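You operate a simulated robot arm through the tools that you are given. There is no shell and no other tool.

The job below is to be done with a simulated robot arm. You get a single attempt, and the scene is never put back.

## Task
Take the dark grey cone and leave it on the wooden table. Take the small paper band and put it on the orange press card. Take the black cone from the grey mat of cuff feeder four and leave it on the orange-edged setting card. The order is free. Set down upright: dark grey cone, small paper band.
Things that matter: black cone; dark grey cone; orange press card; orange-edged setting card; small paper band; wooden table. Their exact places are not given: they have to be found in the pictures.

The check looks at the end state, three seconds after you hand in, the way a careful person would. Anything else that was tipped, shoved, dropped, spilled or broken makes it a failure.

## Robot
A 7-joint arm with a two-finger parallel gripper on a trunk, on a base that drives. Base frame: it is fixed to the floor where the robot stands at the start and does not move with it; the origin is under the middle of the robot, x ahead of it, y to its left, z up. Readings come in mm, degrees, newtons and seconds.
With the tool pointing down near the work surface it reaches from about 260 to 580 mm from the robot's upright axis, wherever it stands. Its first joint turns from -166.0 to 166.0 degrees. Places, roughly: black cone [9000, -1750, 1750]; dark grey cone [500, 4000, 1000]; orange press card [250, 3500, 750]; orange-edged setting card [8750, -1750, 1000]; small paper band [500, 3750, 750]; wooden table [2900, 5000, 800]. Payload 3.4 kg.
The tool frame sits at the grasp point between the pads (the TCP): z along the fingers, y along the line on which they close. The tips reach 30 mm beyond it. Largest opening 94 mm; finger width 28, thickness 10; the body of the gripper, 50 by 96 mm, starts 55 mm behind the TCP.
Orientation is told as [roll, pitch, yaw] about the base's x, y, z axes, in that order, counted from this pose: with the fingers straight down and closing along the base's y, the tool's x points along the base's -x, its y along +y and its z along -z.

## Interface
- The arm moves only by the tool servo_tool. Its argument "steps" is a list that holds one entry, the list of rows, each a list of 7 numbers: the turn, a rotation vector about the base's x, y, z in degrees, then the shift along the base's x, y, z in m, then the opening, from 0 (shut) to 1 (fully open). In form: [[[wx, wy, wz, x, y, z, jaw], ...]]. A call has 1 to 20 rows; each row shifts and turns the commanded pose from where the row before left it. A row lasts 0.2 s, in which the tool goes at most 50 mm and 8.6 degrees; a call with a longer step from one row to the next is refused whole, and so is a gripper value outside its range. Where a pose cannot be reached the arm comes as near as it can. A force on the tool above 40 N (or 10 N above the force at the start of the call, whichever is more), or a blocked arm, ends the call early, and 0.2 s more pass. The fingers move at their own pace (about 72 mm/s each) and stop on an object; they squeeze with about 29 N. The grip force told is the motor's: it shows also when the fingers shut on nothing. Time passes only in rows, and 0.2 s behind the last, so rows that do not move let the fingers close. The reply holds the time, the measured pose of the TCP, the force on the tool along the base axes, the opening and the grip force, in the units named above and with some noise, with the torque about the TCP (base axes, N m) and any sound that the robot's microphone picked up, and new pictures: "show" is both (left out), scene, wrist or none.
- Cameras (640 x 400 px; columns grow to the right, rows downward): "scene" is now at [32, 115.4, 1539.7]; the picture's right is [-0.24, -0.97, 0.00], its down [-0.52, 0.13, -0.84] and it looks along [0.82, -0.20, -0.54] (base axes); focal length 282 px, centre (320, 200). "wrist" rides on the gripper at [76, 14, -102] in the tool frame; the picture's right is [-0.18, 0.98, 0.00], its down [-0.75, -0.14, -0.64] and it looks along [-0.63, -0.12, 0.77] (tool axes); focal length 243 px, centre (320, 200).
- raise_lower(by): slides the trunk up (or, below 0, down) by that many mm; the arm and the scene camera ride with it, the base frame stays. It gives what a move gives, with no picture.
- steer(legs): drives the robot by 1 to 6 legs, each [ahead, left, turn to the left] in mm, mm and degrees, along the robot's own axes; the way and the turn of a leg run together, so that a leg with both is an arc; at most 1500 mm and 180 degrees a leg. The arm and the cameras ride along, it lands a little off, and it stops where it bumps. It gives what a move gives, and a new picture of the scene camera.
- turn_head(pan, tilt): turns the head with the scene camera to pan (to the left, within 155 degrees either way) and tilt (down, from -29 to 69), counted from straight ahead of the robot. It gives what a move gives, and a new picture of the scene camera.
- measure_at(camera, pixels): for up to 12 pixels [column, row] of the newest picture of that camera ("zoom" is the newest enlarged one), the place [x, y, z] in the base frame of the surface seen there, good to about 2 mm, but the place of the scene camera against the robot may be out by one fixed shift of up to 25 mm in any direction. It takes no simulated time.
- inspect(camera, box): a new picture of the part [left, top, right, bottom] of that camera's present view, enlarged. It takes no simulated time.
- close_job(): hands the job in; it is judged then, once.

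Unless the task says otherwise, let go and move clear before handing in.

The tools are called after "Request:" by a JSON object that holds its "op" and its "data". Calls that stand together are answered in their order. servo_tool: Moves the arm, as the interface text tells. Its arguments: {"type":"object","properties":{"steps":{"type":"array","items":{"type":"array","items":{"type":"array","items":{"type":"number"}}}},"show":{"type":"string","enum":["both","scene","wrist","none"]}},"required":["steps"]} The other tools are called the same way: raise_lower (by) slides the trunk up or down; steer (legs) drives the base; turn_head (pan, tilt) turns the head that bears the scene camera; measure_at (camera, pixels) gives the place of the surface under pixels of a picture; inspect (camera, box) takes an enlarged picture of a part of a camera's view; close_job () hands the job in.

At the start:

```text
time_s: 0.0
ee_pos: [409.0, -44.7, 1152.2]
tcp_rot: [0.0, 0.1, 0.1]
wrist_force: [0.0, 0.8, -0.4]
wrist_torque: [0.0, -0.01, -0.02]
opening: 93.8
grip_force: 0.2
trunk travel left (down, up): [-175.0, 211.0]
robot x, y, heading: [-3.1, 2.0, -0.1]
head pan, tilt: [-14.0, 32.5]
```

scene: 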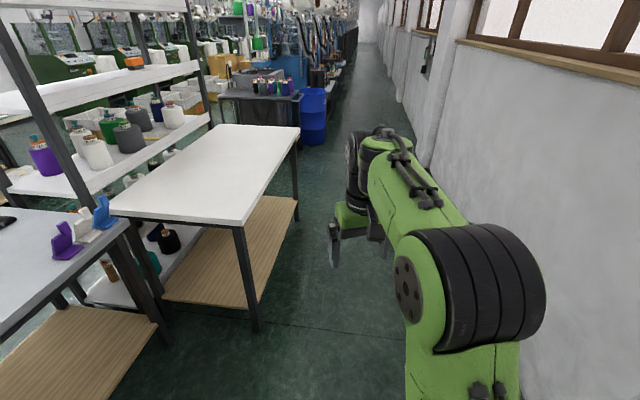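
wrist: 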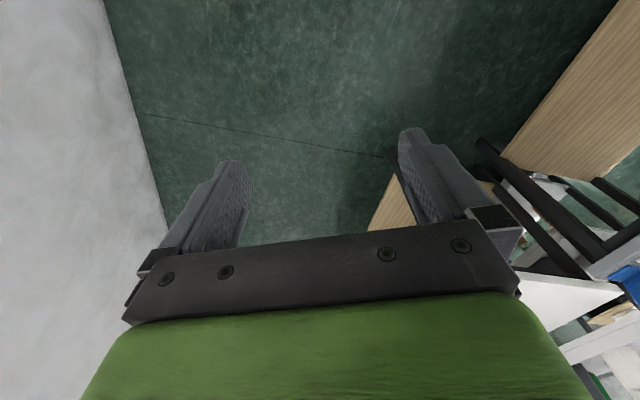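

The pictures show a hall aisle ahead with a wall on my right, a shelf and tables to my left. I look around with the head first.

Request:
{"op": "turn_head", "data": {"pan": 30, "tilt": 25}}

Request:
{"op": "turn_head", "data": {"pan": 85, "tilt": 20}}

Request:
{"op": "turn_head", "data": {"pan": 140, "tilt": 25}}

Request:
{"op": "turn_head", "data": {"pan": -120, "tilt": 25}}

Request:
{"op": "turn_head", "data": {"pan": 0, "tilt": 10}}

```text
time_s: 1.1
ee_pos: [408.3, -45.7, 1152.7]
tcp_rot: [0.0, 0.0, 0.0]
wrist_force: [-1.2, 0.9, 0.2]
wrist_torque: [0.02, -0.01, -0.03]
opening: 94.0
grip_force: 0.0
trunk travel left (down, up): [-175.0, 211.0]
robot x, y, heading: [-0.1, -0.0, 0.1]
head pan, tilt: [30.0, 25.0]
```

scene: 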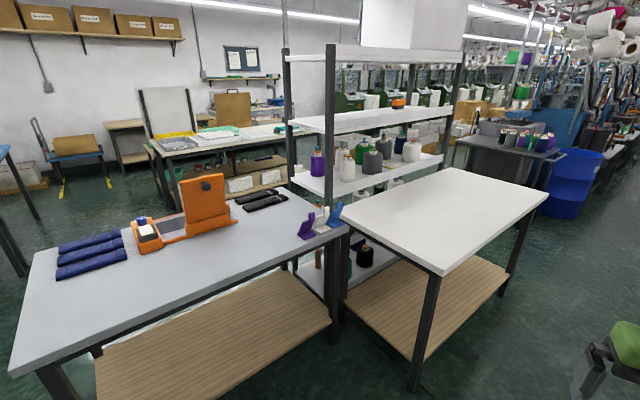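

```text
time_s: 2.4
ee_pos: [408.1, -45.5, 1151.9]
tcp_rot: [0.0, 0.0, -0.1]
wrist_force: [0.2, 0.6, 0.2]
wrist_torque: [0.01, 0.02, -0.02]
opening: 93.9
grip_force: 0.0
trunk travel left (down, up): [-175.0, 211.0]
robot x, y, heading: [-2.2, 2.4, -0.0]
head pan, tilt: [85.0, 20.0]
```

scene: 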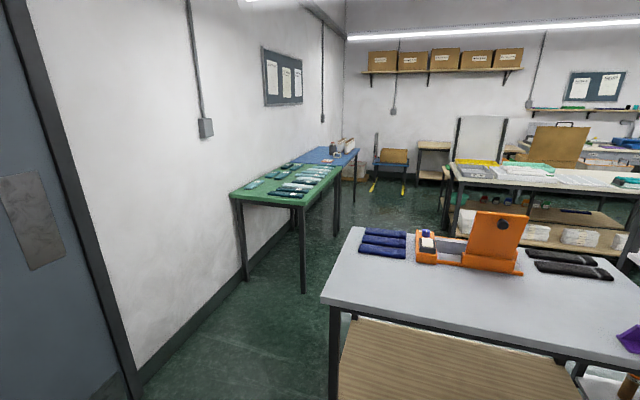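

```text
time_s: 3.6
ee_pos: [407.5, -43.9, 1153.0]
tcp_rot: [0.0, 0.0, 0.0]
wrist_force: [0.2, -0.4, 0.2]
wrist_torque: [0.01, 0.02, -0.02]
opening: 94.1
grip_force: 0.1
trunk travel left (down, up): [-175.0, 211.0]
robot x, y, heading: [1.4, -1.2, -0.1]
head pan, tilt: [140.0, 25.0]
```

scene: 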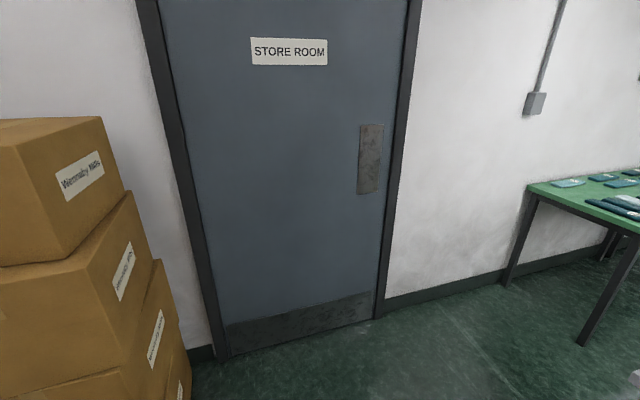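

```text
time_s: 7.2
ee_pos: [407.4, -45.6, 1152.4]
tcp_rot: [0.0, 0.0, 0.0]
wrist_force: [-0.3, 0.1, 0.0]
wrist_torque: [-0.03, 0.0, 0.03]
opening: 93.8
grip_force: 0.0
trunk travel left (down, up): [-175.0, 211.0]
robot x, y, heading: [-0.3, -1.8, -0.0]
head pan, tilt: [-120.0, 25.0]
```

scene: 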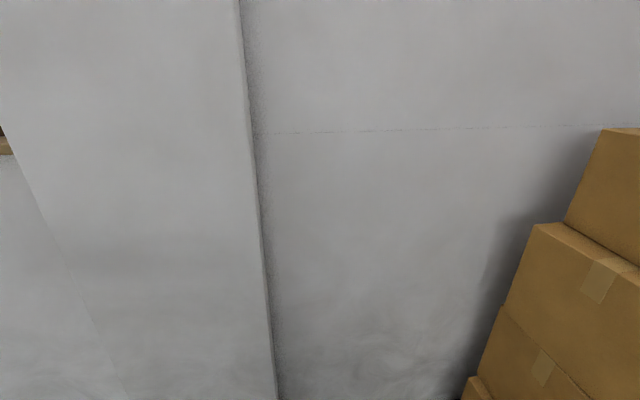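

```text
time_s: 9.2
ee_pos: [407.9, -45.8, 1150.6]
tcp_rot: [0.0, 0.0, 0.0]
wrist_force: [-0.3, -0.1, 0.7]
wrist_torque: [0.0, 0.01, -0.02]
opening: 93.8
grip_force: 0.1
trunk travel left (down, up): [-175.0, 211.0]
robot x, y, heading: [-0.8, -5.0, 0.0]
head pan, tilt: [0.0, 10.0]
```

scene: 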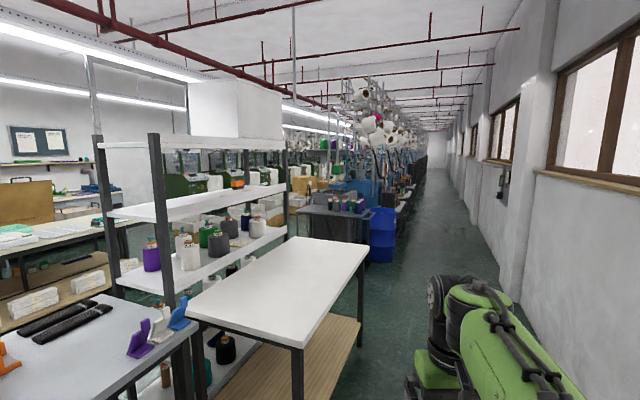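

The tables at far left hold the first targets; I turn the head toward about [500,3750] and measure and zoom there.

Request:
{"op": "turn_head", "data": {"pan": 65, "tilt": 15}}

Request:
{"op": "inspect", "data": {"camera": "scene", "box": [160, 100, 480, 300]}}

Request:
{"op": "inspect", "data": {"camera": "scene", "box": [400, 80, 640, 230]}}

Request:
{"op": "inspect", "data": {"camera": "scene", "box": [0, 100, 240, 250]}}

```text
time_s: 10.6
ee_pos: [408.3, -46.5, 1152.9]
tcp_rot: [0.0, 0.0, 0.0]
wrist_force: [0.0, 0.6, -0.5]
wrist_torque: [0.01, 0.0, 0.0]
opening: 94.3
grip_force: 0.0
trunk travel left (down, up): [-175.0, 211.0]
robot x, y, heading: [-1.3, 2.0, 0.0]
head pan, tilt: [65.0, 15.0]
```

scene: 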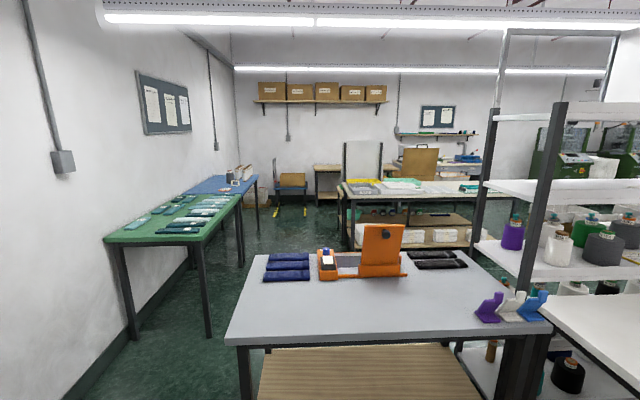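

```text
2.00 times, centred on (320, 200) of scene
```

zoom: 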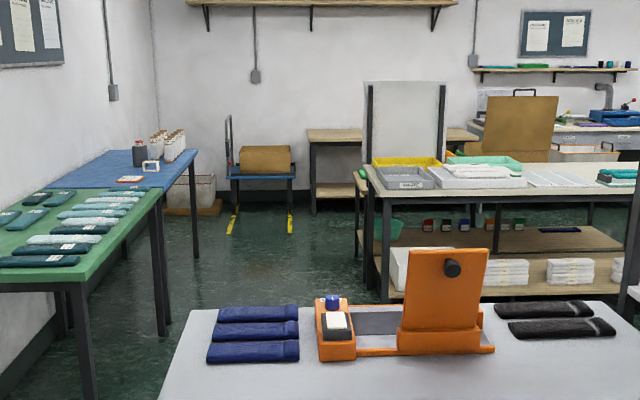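

```text
2.67 times, centred on (520, 155) of scene
```

zoom: 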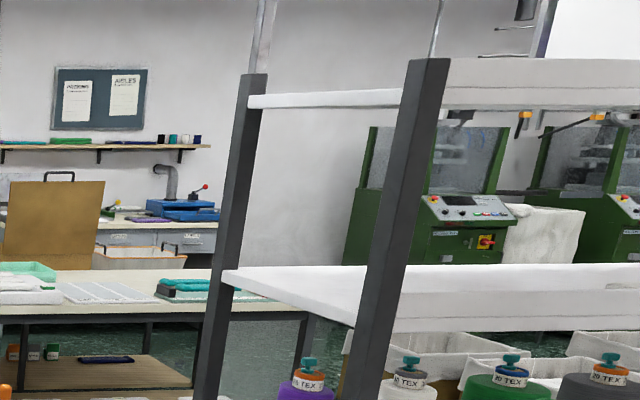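

```text
2.67 times, centred on (120, 175) of scene
```

zoom: 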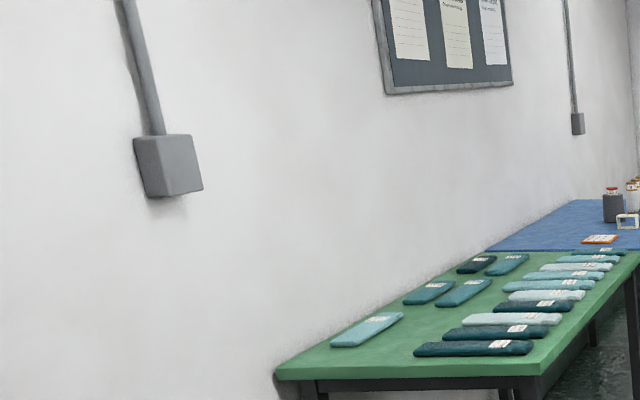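

The blue table at the far left (zoom 610,205) holds a dark grey cone, a band and an orange-framed card. I measure several points there and the wooden candidates.

Request:
{"op": "measure_at", "data": {"camera": "zoom", "pixels": [[613, 206], [628, 222], [600, 240], [570, 225], [500, 250], [637, 195], [637, 258]]}}

Request:
{"op": "measure_at", "data": {"camera": "scene", "pixels": [[325, 166], [322, 199], [355, 205], [350, 187], [430, 188], [110, 330], [205, 335], [240, 265], [275, 215], [300, 214], [245, 370], [230, 335]]}}

Request:
{"op": "measure_at", "data": {"camera": "scene", "pixels": [[290, 180], [462, 165], [440, 160], [545, 325], [420, 160], [400, 224], [250, 190], [375, 185], [345, 200], [390, 192], [470, 192], [252, 330]]}}

```text
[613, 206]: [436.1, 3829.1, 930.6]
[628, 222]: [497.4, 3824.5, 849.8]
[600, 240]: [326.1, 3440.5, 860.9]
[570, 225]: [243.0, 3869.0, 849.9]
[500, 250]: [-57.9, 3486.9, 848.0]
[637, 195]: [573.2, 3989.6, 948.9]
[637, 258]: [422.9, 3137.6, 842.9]
```

```text
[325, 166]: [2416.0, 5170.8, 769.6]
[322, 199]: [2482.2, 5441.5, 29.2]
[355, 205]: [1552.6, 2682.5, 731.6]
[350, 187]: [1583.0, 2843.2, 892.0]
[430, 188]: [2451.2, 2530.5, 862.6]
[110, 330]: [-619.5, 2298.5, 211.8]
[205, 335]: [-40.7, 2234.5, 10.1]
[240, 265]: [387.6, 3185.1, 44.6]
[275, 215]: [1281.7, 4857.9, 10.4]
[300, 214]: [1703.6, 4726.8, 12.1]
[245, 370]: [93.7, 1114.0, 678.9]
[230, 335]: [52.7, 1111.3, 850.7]
```

```text
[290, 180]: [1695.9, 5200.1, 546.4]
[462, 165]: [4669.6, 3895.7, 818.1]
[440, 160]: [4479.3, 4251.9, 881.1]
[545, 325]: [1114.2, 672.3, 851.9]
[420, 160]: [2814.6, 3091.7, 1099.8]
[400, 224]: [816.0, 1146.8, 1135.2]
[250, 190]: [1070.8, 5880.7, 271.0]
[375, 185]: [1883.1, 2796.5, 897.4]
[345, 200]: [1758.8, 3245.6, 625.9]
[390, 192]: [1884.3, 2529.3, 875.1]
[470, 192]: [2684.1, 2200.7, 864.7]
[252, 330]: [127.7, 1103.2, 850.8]
```

The hall is turned about -22° against my base frame. I measure the corners of the press table and green table to find the drivable gap.

Request:
{"op": "measure_at", "data": {"camera": "scene", "pixels": [[256, 258], [230, 332], [104, 240], [205, 239], [127, 338], [210, 333], [462, 257], [178, 272], [240, 194], [260, 180], [195, 300], [300, 225]]}}

Request:
{"op": "turn_head", "data": {"pan": 90, "tilt": 50}}

Request:
{"op": "turn_head", "data": {"pan": 90, "tilt": 69}}

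Request:
{"op": "turn_head", "data": {"pan": 150, "tilt": 69}}

```text
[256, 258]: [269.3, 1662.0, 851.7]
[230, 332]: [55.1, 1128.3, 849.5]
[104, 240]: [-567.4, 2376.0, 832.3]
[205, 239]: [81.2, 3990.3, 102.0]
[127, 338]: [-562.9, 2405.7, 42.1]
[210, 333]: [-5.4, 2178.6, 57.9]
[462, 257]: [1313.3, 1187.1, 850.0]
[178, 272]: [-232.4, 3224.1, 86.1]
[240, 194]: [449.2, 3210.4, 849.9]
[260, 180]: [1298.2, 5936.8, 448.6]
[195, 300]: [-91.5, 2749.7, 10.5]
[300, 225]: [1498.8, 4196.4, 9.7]
```

```text
time_s: 11.6
ee_pos: [409.2, -45.2, 1151.6]
tcp_rot: [0.0, 0.0, 0.0]
wrist_force: [-0.7, 0.3, -0.6]
wrist_torque: [0.03, -0.01, -0.02]
opening: 94.2
grip_force: 0.1
trunk travel left (down, up): [-175.0, 211.0]
robot x, y, heading: [-1.7, -1.4, 0.1]
head pan, tilt: [90.0, 50.0]
```

scene: 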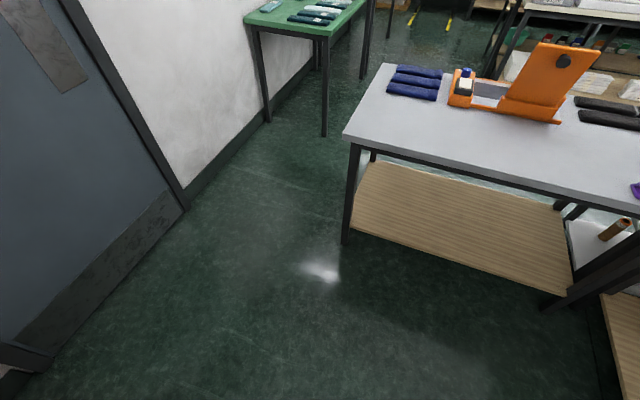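

```text
time_s: 12.4
ee_pos: [408.2, -43.8, 1151.2]
tcp_rot: [0.0, 0.0, 0.1]
wrist_force: [-0.4, 0.3, 0.7]
wrist_torque: [0.0, 0.0, -0.02]
opening: 94.2
grip_force: 0.0
trunk travel left (down, up): [-175.0, 211.0]
robot x, y, heading: [-1.6, 0.7, -0.1]
head pan, tilt: [90.0, 68.8]
```

scene: 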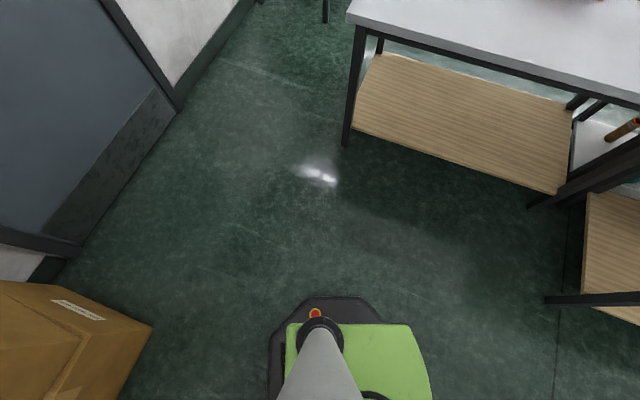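

```text
time_s: 13.7
ee_pos: [408.8, -44.8, 1151.2]
tcp_rot: [0.1, 0.0, 0.1]
wrist_force: [0.1, 0.1, 0.7]
wrist_torque: [-0.01, 0.02, 0.02]
opening: 94.1
grip_force: 0.1
trunk travel left (down, up): [-175.0, 211.0]
robot x, y, heading: [-0.7, 3.5, 0.2]
head pan, tilt: [150.0, 68.8]
```

scene: 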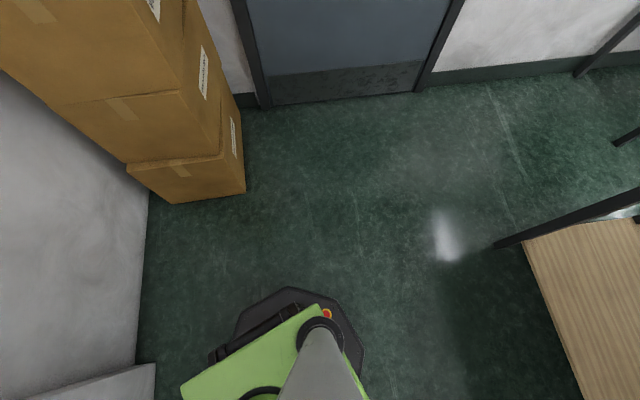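

I see the base's dark octagon at (290,288)-(362,350); I measure its rim to know my footprint.

Request:
{"op": "measure_at", "data": {"camera": "scene", "pixels": [[290, 290], [328, 298], [360, 348], [238, 330], [215, 360], [236, 378], [190, 385], [320, 330], [361, 390], [243, 190], [170, 200], [135, 380]]}}

```text
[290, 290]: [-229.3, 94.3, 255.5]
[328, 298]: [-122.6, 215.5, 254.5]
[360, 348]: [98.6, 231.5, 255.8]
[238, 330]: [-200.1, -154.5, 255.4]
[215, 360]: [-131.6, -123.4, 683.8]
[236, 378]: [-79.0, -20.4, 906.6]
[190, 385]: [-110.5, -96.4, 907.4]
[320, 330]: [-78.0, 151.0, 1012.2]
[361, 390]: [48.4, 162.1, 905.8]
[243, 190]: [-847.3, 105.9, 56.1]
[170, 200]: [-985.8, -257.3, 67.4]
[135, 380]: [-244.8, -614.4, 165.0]
```

The base is an octagon of about 230–250 mm radius, and the gap between the press-table leg and the green-table leg is about 630 mm wide. I drive sideways past the press table's left end.

Request:
{"op": "steer", "data": {"legs": [[-180, 800, 0], [-167, 742, 0]]}}

Request:
{"op": "turn_head", "data": {"pan": 45, "tilt": 50}}

```text
time_s: 21.7
ee_pos: [39.9, 1481.5, 1151.4]
tcp_rot: [0.1, 0.0, 2.0]
wrist_force: [-0.5, 0.5, 0.4]
wrist_torque: [0.0, -0.01, 0.01]
opening: 94.3
grip_force: 0.0
trunk travel left (down, up): [-175.0, 211.0]
robot x, y, heading: [-369.3, 1512.1, 1.9]
head pan, tilt: [150.0, 68.8]
```

scene: 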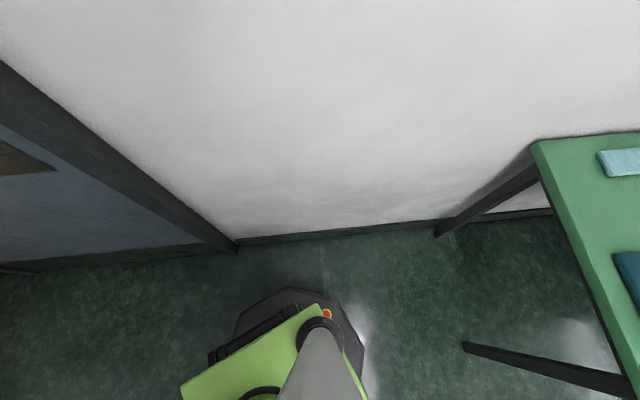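

```text
time_s: 23.5
ee_pos: [39.2, 1481.2, 1151.6]
tcp_rot: [0.0, -0.1, 1.9]
wrist_force: [0.0, 0.1, -0.1]
wrist_torque: [-0.03, 0.02, 0.01]
opening: 93.9
grip_force: 0.2
trunk travel left (down, up): [-175.0, 211.0]
robot x, y, heading: [-370.0, 1513.4, 1.8]
head pan, tilt: [45.0, 50.0]
```

scene: 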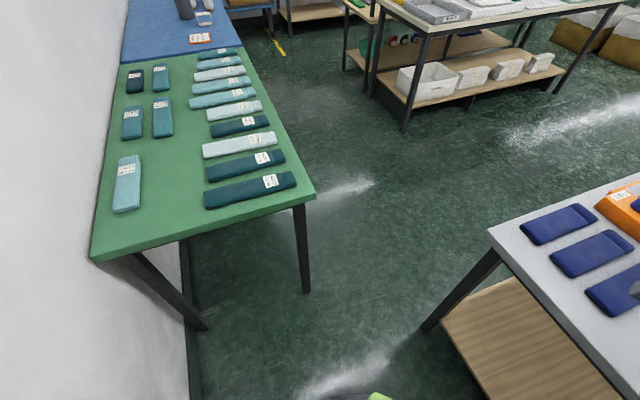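

The green leg foot is at (306,290) and the press leg foot at (428,328); I measure both.

Request:
{"op": "measure_at", "data": {"camera": "scene", "pixels": [[306, 290], [428, 328], [300, 293], [422, 325], [405, 128], [312, 196], [490, 235], [378, 95]]}}

```text
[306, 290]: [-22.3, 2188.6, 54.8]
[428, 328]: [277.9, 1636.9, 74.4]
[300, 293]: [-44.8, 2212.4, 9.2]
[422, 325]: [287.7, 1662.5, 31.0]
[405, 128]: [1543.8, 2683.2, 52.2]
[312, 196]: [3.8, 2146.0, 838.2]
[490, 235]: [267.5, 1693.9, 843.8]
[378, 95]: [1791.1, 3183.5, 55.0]
```

The gap midpoint is (130,1915) with 600 mm between feet. I line up on its normal, turn so a flat side faces the legs, then check before going through.

Request:
{"op": "steer", "data": {"legs": [[171, 218, 0], [0, 0, 26]]}}

```text
time_s: 26.8
ee_pos: [177.4, 1888.8, 1151.9]
tcp_rot: [0.0, -0.1, 29.0]
wrist_force: [0.0, 0.6, 0.5]
wrist_torque: [0.02, 0.01, 0.02]
opening: 94.0
grip_force: 0.1
trunk travel left (down, up): [-175.0, 211.0]
robot x, y, heading: [-201.7, 1730.1, 29.1]
head pan, tilt: [45.0, 50.0]
```

scene: 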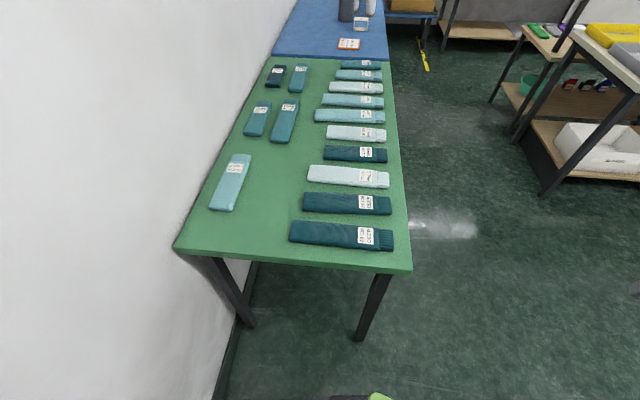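

I am on the gap's normal at (-202,1730) heading 29°. I drive straight through 800 mm.

Request:
{"op": "steer", "data": {"legs": [[420, -2, 0], [400, -5, 0]]}}

Request:
{"op": "turn_head", "data": {"pan": 80, "tilt": 35}}

```text
time_s: 29.6
ee_pos: [544.5, 2092.8, 1152.9]
tcp_rot: [0.0, 0.1, 28.0]
wrist_force: [-0.4, 0.5, -0.2]
wrist_torque: [0.03, 0.01, 0.03]
opening: 94.0
grip_force: 0.0
trunk travel left (down, up): [-175.0, 211.0]
robot x, y, heading: [162.2, 1940.6, 28.1]
head pan, tilt: [45.0, 50.0]
stopped in leg 2: the robot was blocked; the commanded pose is now the measured one
```

scene: 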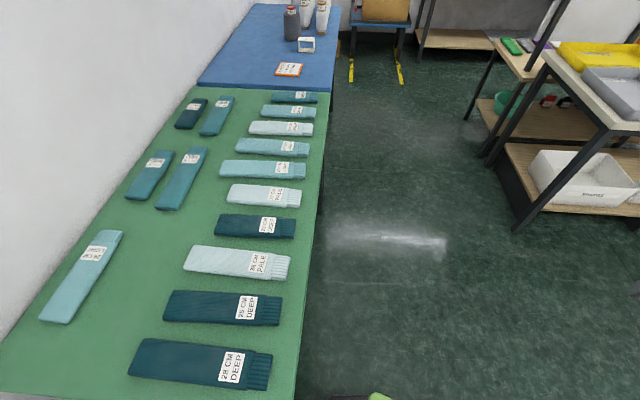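

```text
time_s: 30.6
ee_pos: [543.6, 2094.2, 1152.1]
tcp_rot: [0.0, 0.0, 28.0]
wrist_force: [0.3, -0.3, -0.3]
wrist_torque: [0.0, 0.01, -0.02]
opening: 94.4
grip_force: 0.0
trunk travel left (down, up): [-175.0, 211.0]
robot x, y, heading: [165.2, 1942.1, 27.9]
head pan, tilt: [80.0, 35.0]
```

scene: 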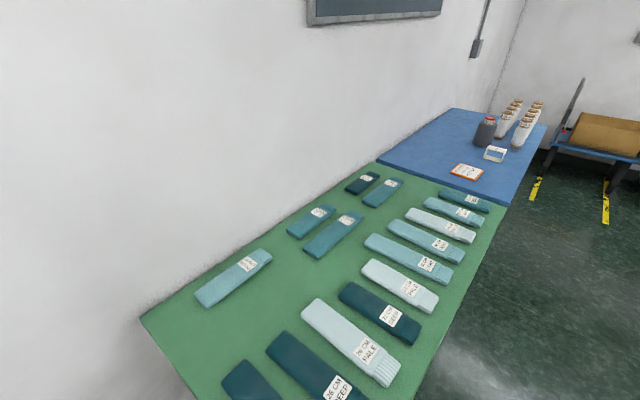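

The drive was blocked at (162,1941). I look down on both sides to see what I touch.

Request:
{"op": "turn_head", "data": {"pan": 90, "tilt": 69}}

Request:
{"op": "measure_at", "data": {"camera": "scene", "pixels": [[320, 250], [320, 300], [250, 300], [400, 300]]}}

Request:
{"op": "turn_head", "data": {"pan": -70, "tilt": 69}}

```text
time_s: 31.6
ee_pos: [544.5, 2093.5, 1151.7]
tcp_rot: [0.1, 0.0, 28.0]
wrist_force: [-0.8, 0.4, 1.0]
wrist_torque: [0.01, -0.01, -0.05]
opening: 93.8
grip_force: 0.0
trunk travel left (down, up): [-175.0, 211.0]
robot x, y, heading: [162.4, 1944.1, 27.8]
head pan, tilt: [90.0, 68.8]
```

scene: 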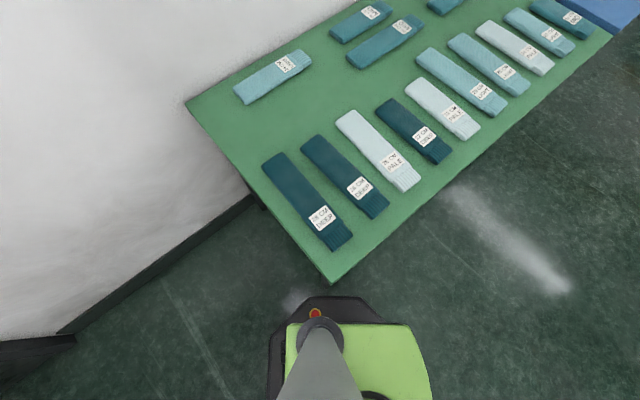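

```text
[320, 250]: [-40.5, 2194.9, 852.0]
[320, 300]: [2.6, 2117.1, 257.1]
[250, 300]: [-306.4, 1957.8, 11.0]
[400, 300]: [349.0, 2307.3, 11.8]
```

```text
time_s: 34.1
ee_pos: [545.5, 2094.1, 1151.5]
tcp_rot: [0.1, 0.0, 28.0]
wrist_force: [0.2, 1.0, 0.4]
wrist_torque: [0.0, 0.07, 0.02]
opening: 94.0
grip_force: 0.1
trunk travel left (down, up): [-175.0, 211.0]
robot x, y, heading: [166.4, 1943.0, 28.0]
head pan, tilt: [-70.0, 68.8]
```

scene: 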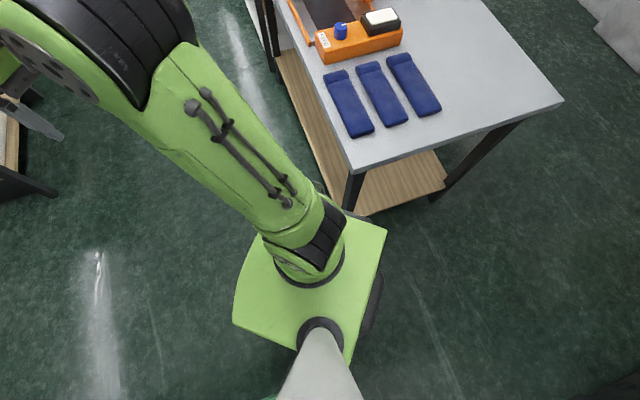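

The press-table leg at (355,200) is against my base; I measure it and the base rim.

Request:
{"op": "measure_at", "data": {"camera": "scene", "pixels": [[352, 190], [357, 205], [350, 180], [362, 215], [375, 300], [322, 190], [370, 216], [344, 206], [437, 195], [337, 200]]}}

Request:
{"op": "inspect", "data": {"camera": "scene", "box": [260, 130, 460, 255]}}

```text
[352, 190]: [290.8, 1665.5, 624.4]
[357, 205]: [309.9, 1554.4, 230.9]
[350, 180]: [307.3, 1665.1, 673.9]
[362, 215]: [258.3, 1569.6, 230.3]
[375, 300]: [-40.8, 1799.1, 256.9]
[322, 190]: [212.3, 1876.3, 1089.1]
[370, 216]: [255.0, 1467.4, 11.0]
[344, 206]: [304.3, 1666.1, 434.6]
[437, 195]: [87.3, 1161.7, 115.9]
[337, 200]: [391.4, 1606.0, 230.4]
```

```text
3.20 times, centred on (360, 192) of scene
```

zoom: 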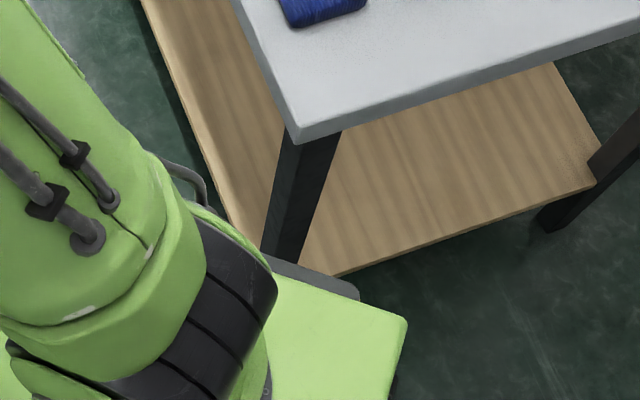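

Nominal clearance looks about 70 mm on both sides, so I measure the rim of my own base and body here to find what really touches.

Request:
{"op": "measure_at", "data": {"camera": "zoom", "pixels": [[310, 278], [350, 290], [400, 325], [285, 285], [270, 262], [290, 262], [285, 235], [395, 390], [205, 190], [230, 220], [295, 140], [340, 125]]}}

Request:
{"op": "turn_head", "data": {"pan": 110, "tilt": 69}}

Request:
{"op": "turn_head", "data": {"pan": -20, "tilt": 60}}

```text
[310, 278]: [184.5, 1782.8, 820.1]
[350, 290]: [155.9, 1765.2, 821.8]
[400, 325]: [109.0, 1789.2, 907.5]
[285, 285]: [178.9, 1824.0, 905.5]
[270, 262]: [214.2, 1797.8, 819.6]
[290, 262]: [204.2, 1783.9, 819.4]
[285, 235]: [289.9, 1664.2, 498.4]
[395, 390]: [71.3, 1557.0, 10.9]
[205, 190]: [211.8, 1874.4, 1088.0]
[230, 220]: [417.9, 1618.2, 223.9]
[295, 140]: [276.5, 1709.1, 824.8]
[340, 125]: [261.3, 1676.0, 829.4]
```

```text
time_s: 36.8
ee_pos: [544.2, 2093.0, 1151.5]
tcp_rot: [0.0, 0.0, 28.0]
wrist_force: [-0.3, 0.4, -0.3]
wrist_torque: [-0.02, 0.03, 0.03]
opening: 94.1
grip_force: 0.0
trunk travel left (down, up): [-175.0, 211.0]
robot x, y, heading: [158.8, 1941.5, 28.2]
head pan, tilt: [110.0, 68.8]
```

scene: 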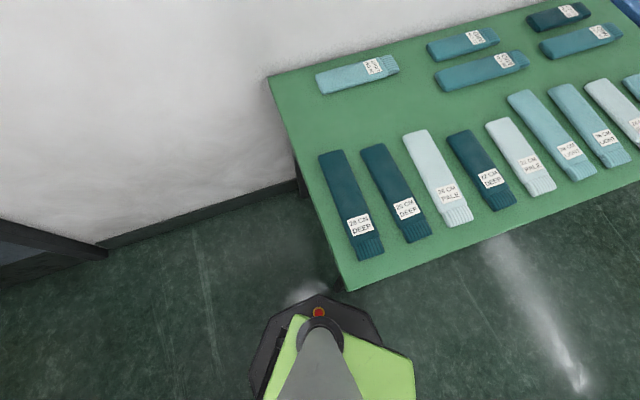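

```text
time_s: 38.9
ee_pos: [543.6, 2093.4, 1152.3]
tcp_rot: [0.0, 0.0, 28.0]
wrist_force: [0.0, -0.4, -0.2]
wrist_torque: [0.0, 0.0, -0.02]
opening: 94.0
grip_force: 0.0
trunk travel left (down, up): [-175.0, 211.0]
robot x, y, heading: [162.3, 1940.9, 28.3]
head pan, tilt: [-20.0, 60.0]
```

scene: 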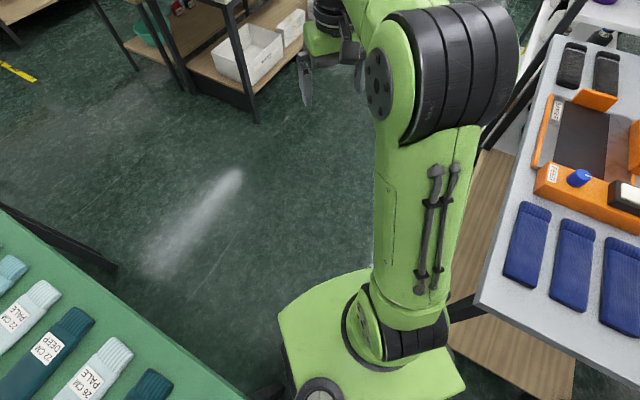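

Let me measure the base rim and the green leg foot more carefully from the left-down view.

Request:
{"op": "measure_at", "data": {"camera": "scene", "pixels": [[450, 60], [510, 30], [270, 392], [285, 375], [470, 300], [490, 250], [455, 385], [460, 312], [380, 120], [300, 385], [110, 265], [115, 270]]}}

Request:
{"op": "turn_head", "data": {"pan": 110, "tilt": 69}}

Request:
{"op": "inspect", "data": {"camera": "scene", "box": [220, 250, 420, 375]}}

Request:
{"op": "measure_at", "data": {"camera": "scene", "pixels": [[320, 297], [300, 305], [262, 330], [368, 312], [381, 340], [251, 370], [330, 285], [338, 288], [312, 292], [345, 293], [325, 275]]}}

```text
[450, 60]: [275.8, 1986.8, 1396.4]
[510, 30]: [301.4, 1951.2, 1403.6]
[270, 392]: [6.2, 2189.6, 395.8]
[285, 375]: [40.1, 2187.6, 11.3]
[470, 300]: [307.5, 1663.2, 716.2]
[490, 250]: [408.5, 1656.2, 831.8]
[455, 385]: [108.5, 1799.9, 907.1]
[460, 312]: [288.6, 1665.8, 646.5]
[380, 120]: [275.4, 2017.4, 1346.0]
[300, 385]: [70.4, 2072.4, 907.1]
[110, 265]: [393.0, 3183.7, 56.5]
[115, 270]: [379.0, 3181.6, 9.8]
```

```text
time_s: 41.0
ee_pos: [544.8, 2092.0, 1150.4]
tcp_rot: [0.0, 0.1, 28.0]
wrist_force: [0.5, 0.6, 0.0]
wrist_torque: [0.01, 0.04, 0.02]
opening: 93.9
grip_force: 0.0
trunk travel left (down, up): [-175.0, 211.0]
robot x, y, heading: [164.9, 1939.3, 27.9]
head pan, tilt: [110.0, 68.8]
```

scene: 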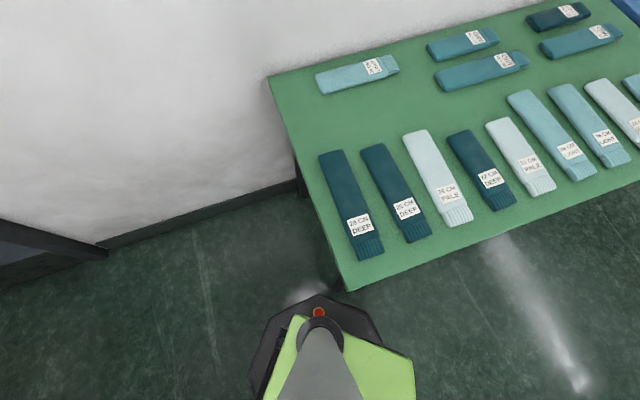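

```text
3.20 times, centred on (320, 312) of scene
```

zoom: 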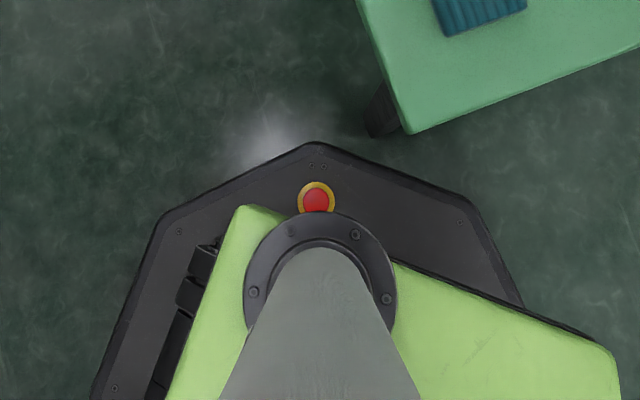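

```text
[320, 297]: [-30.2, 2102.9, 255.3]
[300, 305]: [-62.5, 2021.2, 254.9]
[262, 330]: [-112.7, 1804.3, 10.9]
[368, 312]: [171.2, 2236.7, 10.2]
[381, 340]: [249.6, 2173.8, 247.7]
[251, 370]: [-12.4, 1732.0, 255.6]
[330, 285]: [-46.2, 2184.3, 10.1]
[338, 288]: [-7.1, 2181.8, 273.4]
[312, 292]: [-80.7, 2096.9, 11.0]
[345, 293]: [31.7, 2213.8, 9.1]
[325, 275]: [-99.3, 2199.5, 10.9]
```

Both sides show roughly 75 mm of clear floor between base rim and legs. I test with a small step ahead and see whether it is still blocked.

Request:
{"op": "steer", "data": {"legs": [[60, 0, 0]]}}

```text
time_s: 42.0
ee_pos: [598.9, 2121.8, 1151.1]
tcp_rot: [0.1, 0.1, 28.0]
wrist_force: [0.8, 0.5, -0.8]
wrist_torque: [-0.03, 0.06, -0.01]
opening: 93.7
grip_force: 0.1
trunk travel left (down, up): [-175.0, 211.0]
robot x, y, heading: [218.2, 1974.2, 27.6]
head pan, tilt: [110.0, 68.8]
```

scene: 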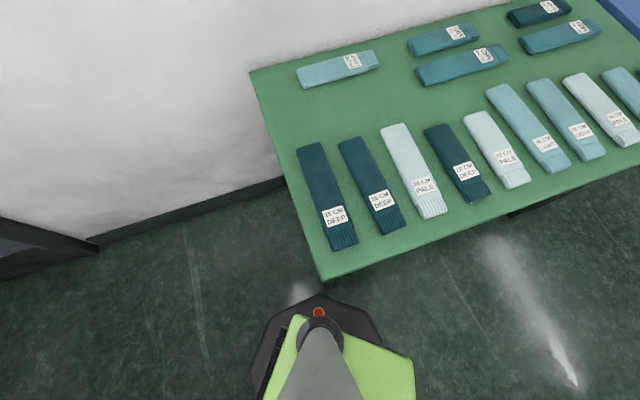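

It moved freely, so I continue ahead in moderate steps.

Request:
{"op": "steer", "data": {"legs": [[150, 0, 0], [200, 0, 0]]}}

```text
time_s: 44.6
ee_pos: [910.5, 2284.6, 1149.8]
tcp_rot: [-0.1, 0.1, 27.7]
wrist_force: [-0.4, -0.4, -0.3]
wrist_torque: [0.01, 0.04, -0.01]
opening: 94.0
grip_force: 0.0
trunk travel left (down, up): [-175.0, 211.0]
robot x, y, heading: [531.6, 2133.7, 27.9]
head pan, tilt: [110.0, 68.8]
```

scene: 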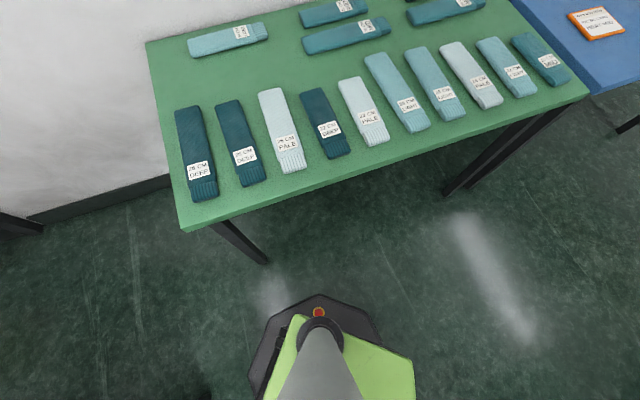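

Through the gap. I now drive to stand in front of the blue table and turn to face it.

Request:
{"op": "steer", "data": {"legs": [[897, 1003, 0], [0, 0, 130]]}}

Request:
{"op": "turn_head", "data": {"pan": 0, "tilt": 45}}

```text
time_s: 56.7
ee_pos: [485.1, 3645.8, 1150.7]
tcp_rot: [0.0, 0.1, 158.8]
wrist_force: [0.1, -0.9, -0.1]
wrist_torque: [0.01, -0.05, 0.02]
opening: 94.2
grip_force: 0.1
trunk travel left (down, up): [-175.0, 211.0]
robot x, y, heading: [847.4, 3456.5, 158.9]
head pan, tilt: [110.0, 68.8]
```

scene: 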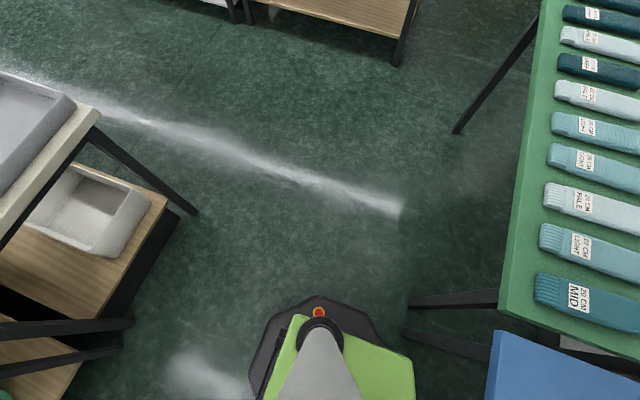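

```text
time_s: 58.6
ee_pos: [485.2, 3645.1, 1150.9]
tcp_rot: [0.0, 0.1, 158.8]
wrist_force: [-0.3, -0.1, 0.0]
wrist_torque: [0.04, 0.0, 0.0]
opening: 94.1
grip_force: 0.2
trunk travel left (down, up): [-175.0, 211.0]
robot x, y, heading: [852.1, 3457.8, 158.7]
head pan, tilt: [0.0, 45.0]
```

scene: 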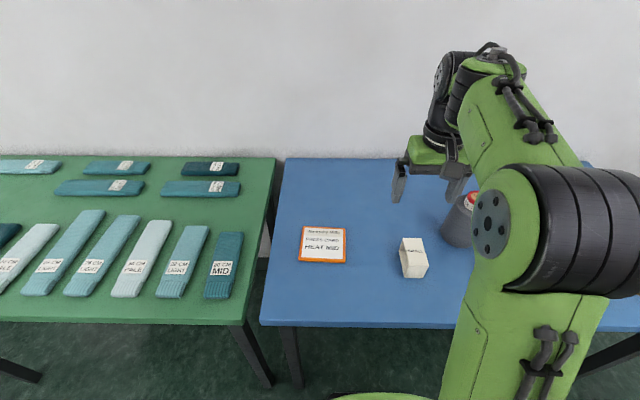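

Now I see the orange press card (323,245), paper band (413,257) and dark grey cone (458,222). I measure them.

Request:
{"op": "measure_at", "data": {"camera": "scene", "pixels": [[305, 229], [343, 230], [299, 260], [346, 262], [402, 240], [424, 240], [405, 275], [427, 275], [413, 245], [416, 262], [458, 222], [470, 200]]}}

Request:
{"op": "inspect", "data": {"camera": "scene", "box": [380, 180, 500, 290]}}

```text
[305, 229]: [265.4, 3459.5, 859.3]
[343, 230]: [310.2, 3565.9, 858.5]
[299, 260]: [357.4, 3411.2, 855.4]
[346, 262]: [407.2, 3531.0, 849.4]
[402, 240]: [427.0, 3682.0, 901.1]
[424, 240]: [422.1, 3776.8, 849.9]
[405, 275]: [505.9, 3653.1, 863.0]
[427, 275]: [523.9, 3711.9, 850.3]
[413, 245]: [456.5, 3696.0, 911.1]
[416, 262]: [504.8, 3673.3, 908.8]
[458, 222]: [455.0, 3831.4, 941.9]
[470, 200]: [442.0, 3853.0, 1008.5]
```

```text
3.64 times, centred on (440, 235) of scene
```

zoom: 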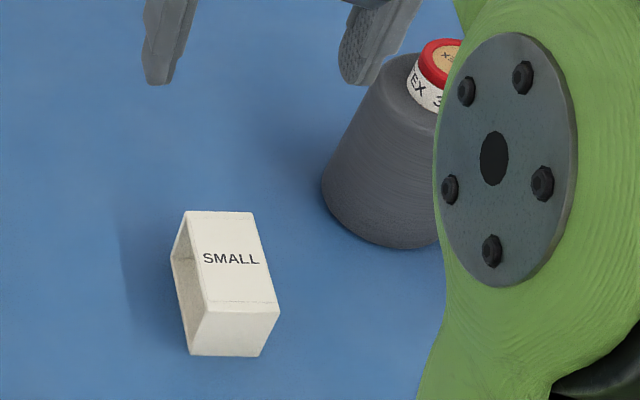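

I take a wrist picture where I am (no motion) to see the items closer.

Request:
{"op": "servo_tool", "data": {"steps": [[[0, 0, 0, 0, 0, 0, 1]]], "show": "wrist"}}

```text
time_s: 59.0
ee_pos: [486.7, 3646.1, 1150.8]
tcp_rot: [-0.1, 0.1, 158.8]
wrist_force: [-0.2, 0.3, -0.6]
wrist_torque: [0.0, -0.03, 0.0]
opening: 94.2
grip_force: 0.1
trunk travel left (down, up): [-175.0, 211.0]
robot x, y, heading: [855.1, 3454.4, 158.6]
head pan, tilt: [0.0, 45.0]
```

wrist: 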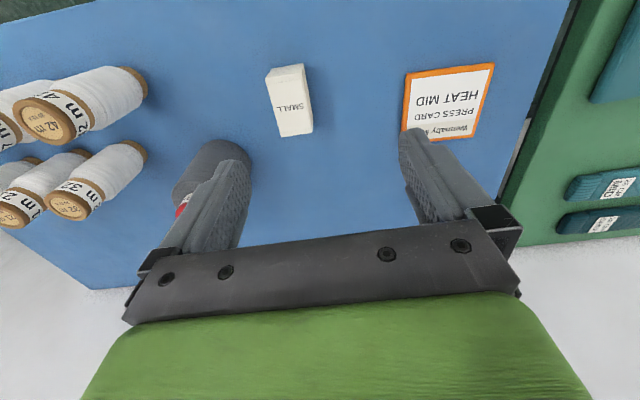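

The wrist picture shows band (290,100), card (448,100) and the grey cone (205,175) behind the finger. I measure all on this camera, which has no camera shift.

Request:
{"op": "inspect", "data": {"camera": "wrist", "box": [240, 40, 360, 160]}}

Request:
{"op": "measure_at", "data": {"camera": "wrist", "pixels": [[269, 78], [302, 67], [310, 131], [283, 135], [290, 100], [278, 110], [408, 77], [492, 66], [470, 135], [405, 128], [215, 150], [185, 190]]}}

```text
3.33 times, centred on (300, 100) of wrist
```

zoom: 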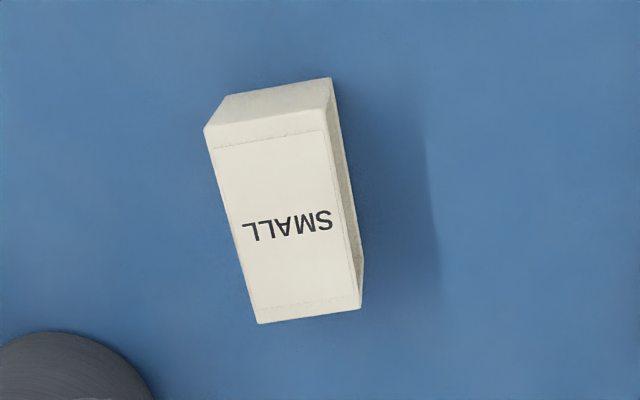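

```text
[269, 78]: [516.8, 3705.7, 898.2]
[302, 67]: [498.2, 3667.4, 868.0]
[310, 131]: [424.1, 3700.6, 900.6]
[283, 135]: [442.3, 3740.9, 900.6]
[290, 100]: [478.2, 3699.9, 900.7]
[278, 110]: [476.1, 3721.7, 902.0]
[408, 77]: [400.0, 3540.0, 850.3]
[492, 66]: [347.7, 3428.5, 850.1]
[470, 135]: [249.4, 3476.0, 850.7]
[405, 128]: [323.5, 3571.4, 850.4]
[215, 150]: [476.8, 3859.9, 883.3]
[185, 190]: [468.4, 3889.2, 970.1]
```

I measure the band's top-face corners in the enlarged picture.

Request:
{"op": "measure_at", "data": {"camera": "zoom", "pixels": [[209, 135], [322, 113], [354, 300], [260, 318], [280, 215], [230, 105], [325, 85], [340, 180], [335, 200], [245, 230], [350, 230], [350, 290]]}}

```text
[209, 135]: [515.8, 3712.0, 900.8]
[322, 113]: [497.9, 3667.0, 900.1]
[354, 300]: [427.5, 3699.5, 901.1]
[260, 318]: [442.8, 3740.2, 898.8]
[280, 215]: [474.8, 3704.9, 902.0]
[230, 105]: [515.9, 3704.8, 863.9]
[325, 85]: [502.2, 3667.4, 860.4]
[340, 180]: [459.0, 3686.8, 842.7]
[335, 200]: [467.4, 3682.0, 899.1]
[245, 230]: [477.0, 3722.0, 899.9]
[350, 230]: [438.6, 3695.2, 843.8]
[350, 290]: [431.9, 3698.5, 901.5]
```

The band is 48 × 78 × 50 mm, centred near (471,3705), its hole running along the short side. I measure the card's corners in an enlargement.

Request:
{"op": "inspect", "data": {"camera": "wrist", "box": [390, 40, 510, 160]}}

Request:
{"op": "inspect", "data": {"camera": "wrist", "box": [150, 100, 310, 220]}}

```text
3.33 times, centred on (450, 100) of wrist
```

zoom: 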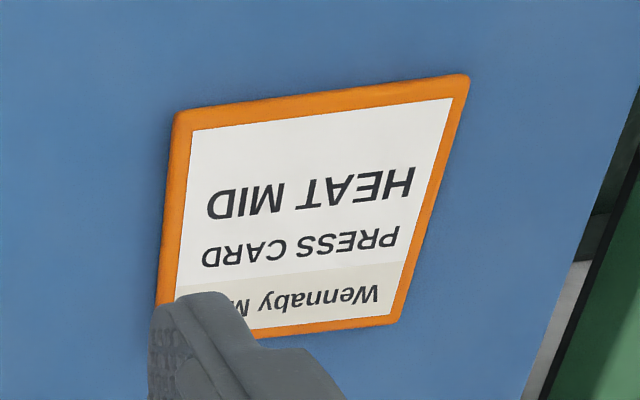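

```text
3.33 times, centred on (230, 160) of wrist
```

zoom: 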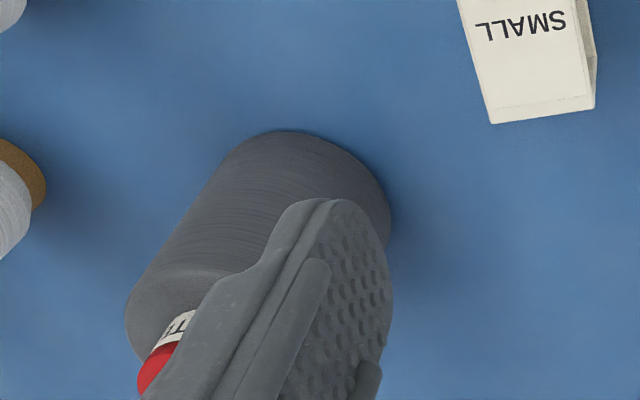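

Request:
{"op": "measure_at", "data": {"camera": "wrist", "pixels": [[408, 75], [492.5, 65], [471.5, 135.5], [450, 100], [440, 139]]}}

Request:
{"op": "measure_at", "data": {"camera": "zoom", "pixels": [[270, 135], [330, 145], [388, 205], [388, 240], [135, 300], [130, 340], [150, 270], [170, 325], [150, 370], [260, 180], [340, 180], [200, 240]]}}

```text
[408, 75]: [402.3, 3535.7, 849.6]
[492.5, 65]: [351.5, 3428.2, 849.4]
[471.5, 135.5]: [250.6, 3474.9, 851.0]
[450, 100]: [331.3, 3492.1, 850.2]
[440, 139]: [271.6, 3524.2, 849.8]
```

```text
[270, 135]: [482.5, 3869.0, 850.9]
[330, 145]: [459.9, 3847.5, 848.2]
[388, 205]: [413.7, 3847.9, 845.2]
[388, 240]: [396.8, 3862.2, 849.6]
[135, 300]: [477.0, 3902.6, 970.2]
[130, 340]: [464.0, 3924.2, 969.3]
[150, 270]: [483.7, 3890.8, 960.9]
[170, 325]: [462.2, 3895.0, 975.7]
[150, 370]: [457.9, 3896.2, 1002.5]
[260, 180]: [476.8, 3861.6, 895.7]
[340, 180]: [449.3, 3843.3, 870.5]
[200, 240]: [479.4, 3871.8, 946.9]
```

Card centre is about (326.5,3505). I turn the tool by -91° so the jaws close along the band's 78 mm length on its solid end walls, and move above it.

Request:
{"op": "servo_tool", "data": {"steps": [[[0, 0, -8.27, -0.003, 0.01, 0, 1], [0, 0, -8.27, -0.003, 0.01, 0, 1], [0, 0, -8.27, -0.003, 0.01, 0, 1], [0, 0, -8.27, -0.003, 0.01, 0, 1], [0, 0, -8.27, -0.003, 0.01, 0, 1], [0, 0, -8.27, 0, 0.009, 0, 1], [0, 0, -8.27, 0, 0, -0.02, 1], [0, 0, -8.27, 0, 0, -0.02, 1], [0, 0, -8.27, 0, 0, -0.02, 1], [0, 0, -8.27, 0, 0, -0.02, 1], [0, 0, -8.27, 0, 0, -0.02, 1], [0, 0, 0, 0, 0, 0, 1]]]}}

```text
time_s: 61.6
ee_pos: [470.8, 3701.6, 1051.2]
tcp_rot: [-0.1, 0.1, 67.8]
wrist_force: [-0.6, -0.3, -0.3]
wrist_torque: [0.02, -0.03, 0.0]
opening: 93.9
grip_force: 0.1
trunk travel left (down, up): [-175.0, 211.0]
robot x, y, heading: [848.5, 3453.6, 158.8]
head pan, tilt: [0.0, 45.0]
```

scene: 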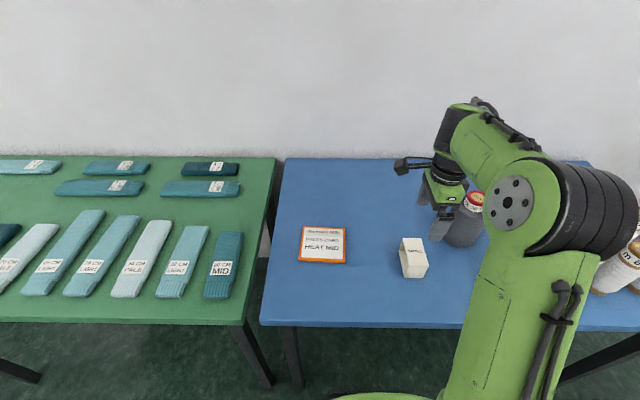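
wrist: 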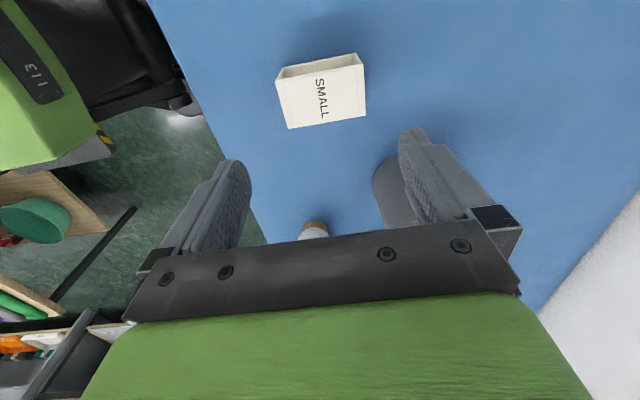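

The band is at (322,92) in the wrist view. I measure its top face again from here.

Request:
{"op": "inspect", "data": {"camera": "wrist", "box": [260, 40, 380, 140]}}

Request:
{"op": "measure_at", "data": {"camera": "wrist", "pixels": [[281, 85], [361, 69], [364, 111], [291, 125], [322, 92], [282, 75], [355, 57], [320, 70], [385, 165], [400, 158]]}}

```text
4.00 times, centred on (320, 90) of wrist
```

zoom: 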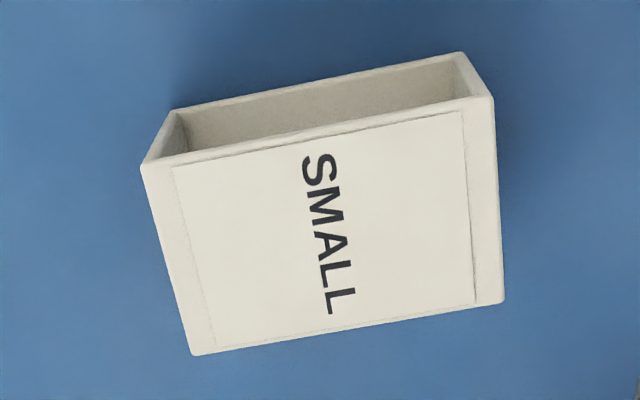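

```text
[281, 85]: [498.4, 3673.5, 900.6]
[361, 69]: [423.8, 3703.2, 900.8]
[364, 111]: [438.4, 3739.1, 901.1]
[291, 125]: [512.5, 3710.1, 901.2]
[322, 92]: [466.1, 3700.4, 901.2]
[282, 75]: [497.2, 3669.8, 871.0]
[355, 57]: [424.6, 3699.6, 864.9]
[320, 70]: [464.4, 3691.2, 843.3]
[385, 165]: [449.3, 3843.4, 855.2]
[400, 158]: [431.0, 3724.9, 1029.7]
```

The band centre is about (469,3706); I shift slightly and lower to just above its top, then look.

Request:
{"op": "servo_tool", "data": {"steps": [[[0, 0, 0, -0.002, 0.0045, 0, 1], [0, 0, 0, 0, 0, -0.04, 1], [0, 0, 0, 0, 0, -0.04, 1], [0, 0, 0, 0, 0, -0.03, 1], [0, 0, 0, 0, 0, 0, 1]]], "show": "wrist"}}

```text
time_s: 62.8
ee_pos: [465.3, 3711.0, 939.3]
tcp_rot: [0.0, 0.0, 67.9]
wrist_force: [-0.1, -0.1, -0.3]
wrist_torque: [-0.01, 0.0, 0.01]
opening: 94.1
grip_force: 0.0
trunk travel left (down, up): [-175.0, 211.0]
robot x, y, heading: [849.4, 3458.9, 159.0]
head pan, tilt: [0.0, 45.0]
```

wrist: 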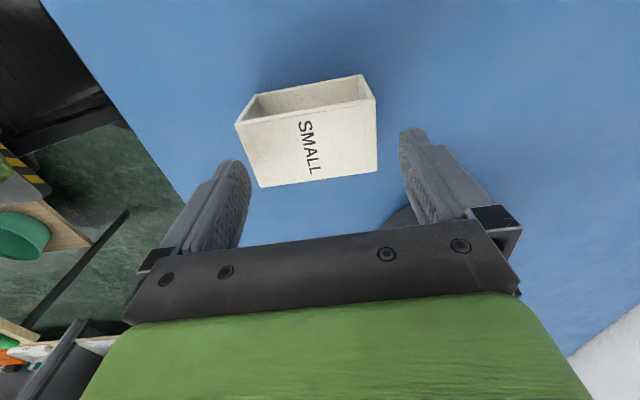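

The tool axis meets the band's top plane at (320,152) while the band's centre is at (310,148): I correct by about (+4,-6) mm and look again.

Request:
{"op": "servo_tool", "data": {"steps": [[[0, 0, 0, 0.004, -0.006, 0, 1], [0, 0, 0, 0, 0, 0, 1], [0, 0, 0, 0, 0, 0, 1]]], "show": "wrist"}}

Request:
{"op": "inspect", "data": {"camera": "wrist", "box": [200, 60, 440, 210]}}

```text
time_s: 63.6
ee_pos: [470.7, 3704.4, 939.9]
tcp_rot: [0.0, 0.1, 67.8]
wrist_force: [-0.6, 0.4, 0.6]
wrist_torque: [-0.01, 0.0, 0.0]
opening: 93.8
grip_force: 0.1
trunk travel left (down, up): [-175.0, 211.0]
robot x, y, heading: [851.9, 3455.8, 158.6]
head pan, tilt: [0.0, 45.0]
```

wrist: 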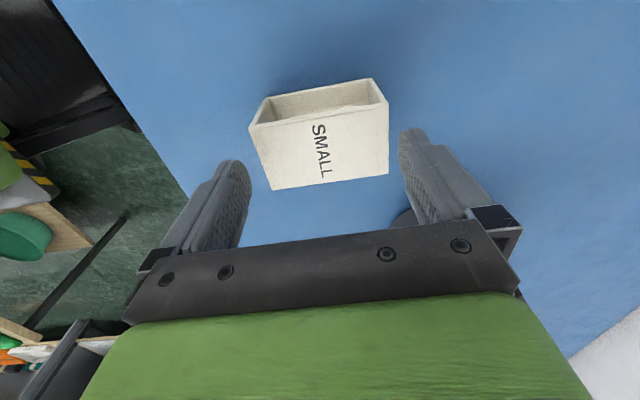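

```text
2.67 times, centred on (320, 135) of wrist
```

zoom: 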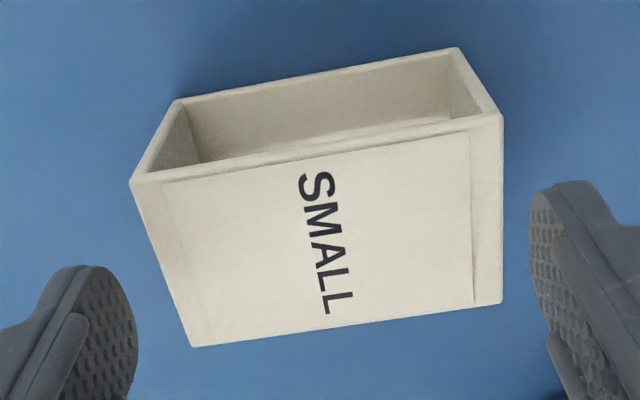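

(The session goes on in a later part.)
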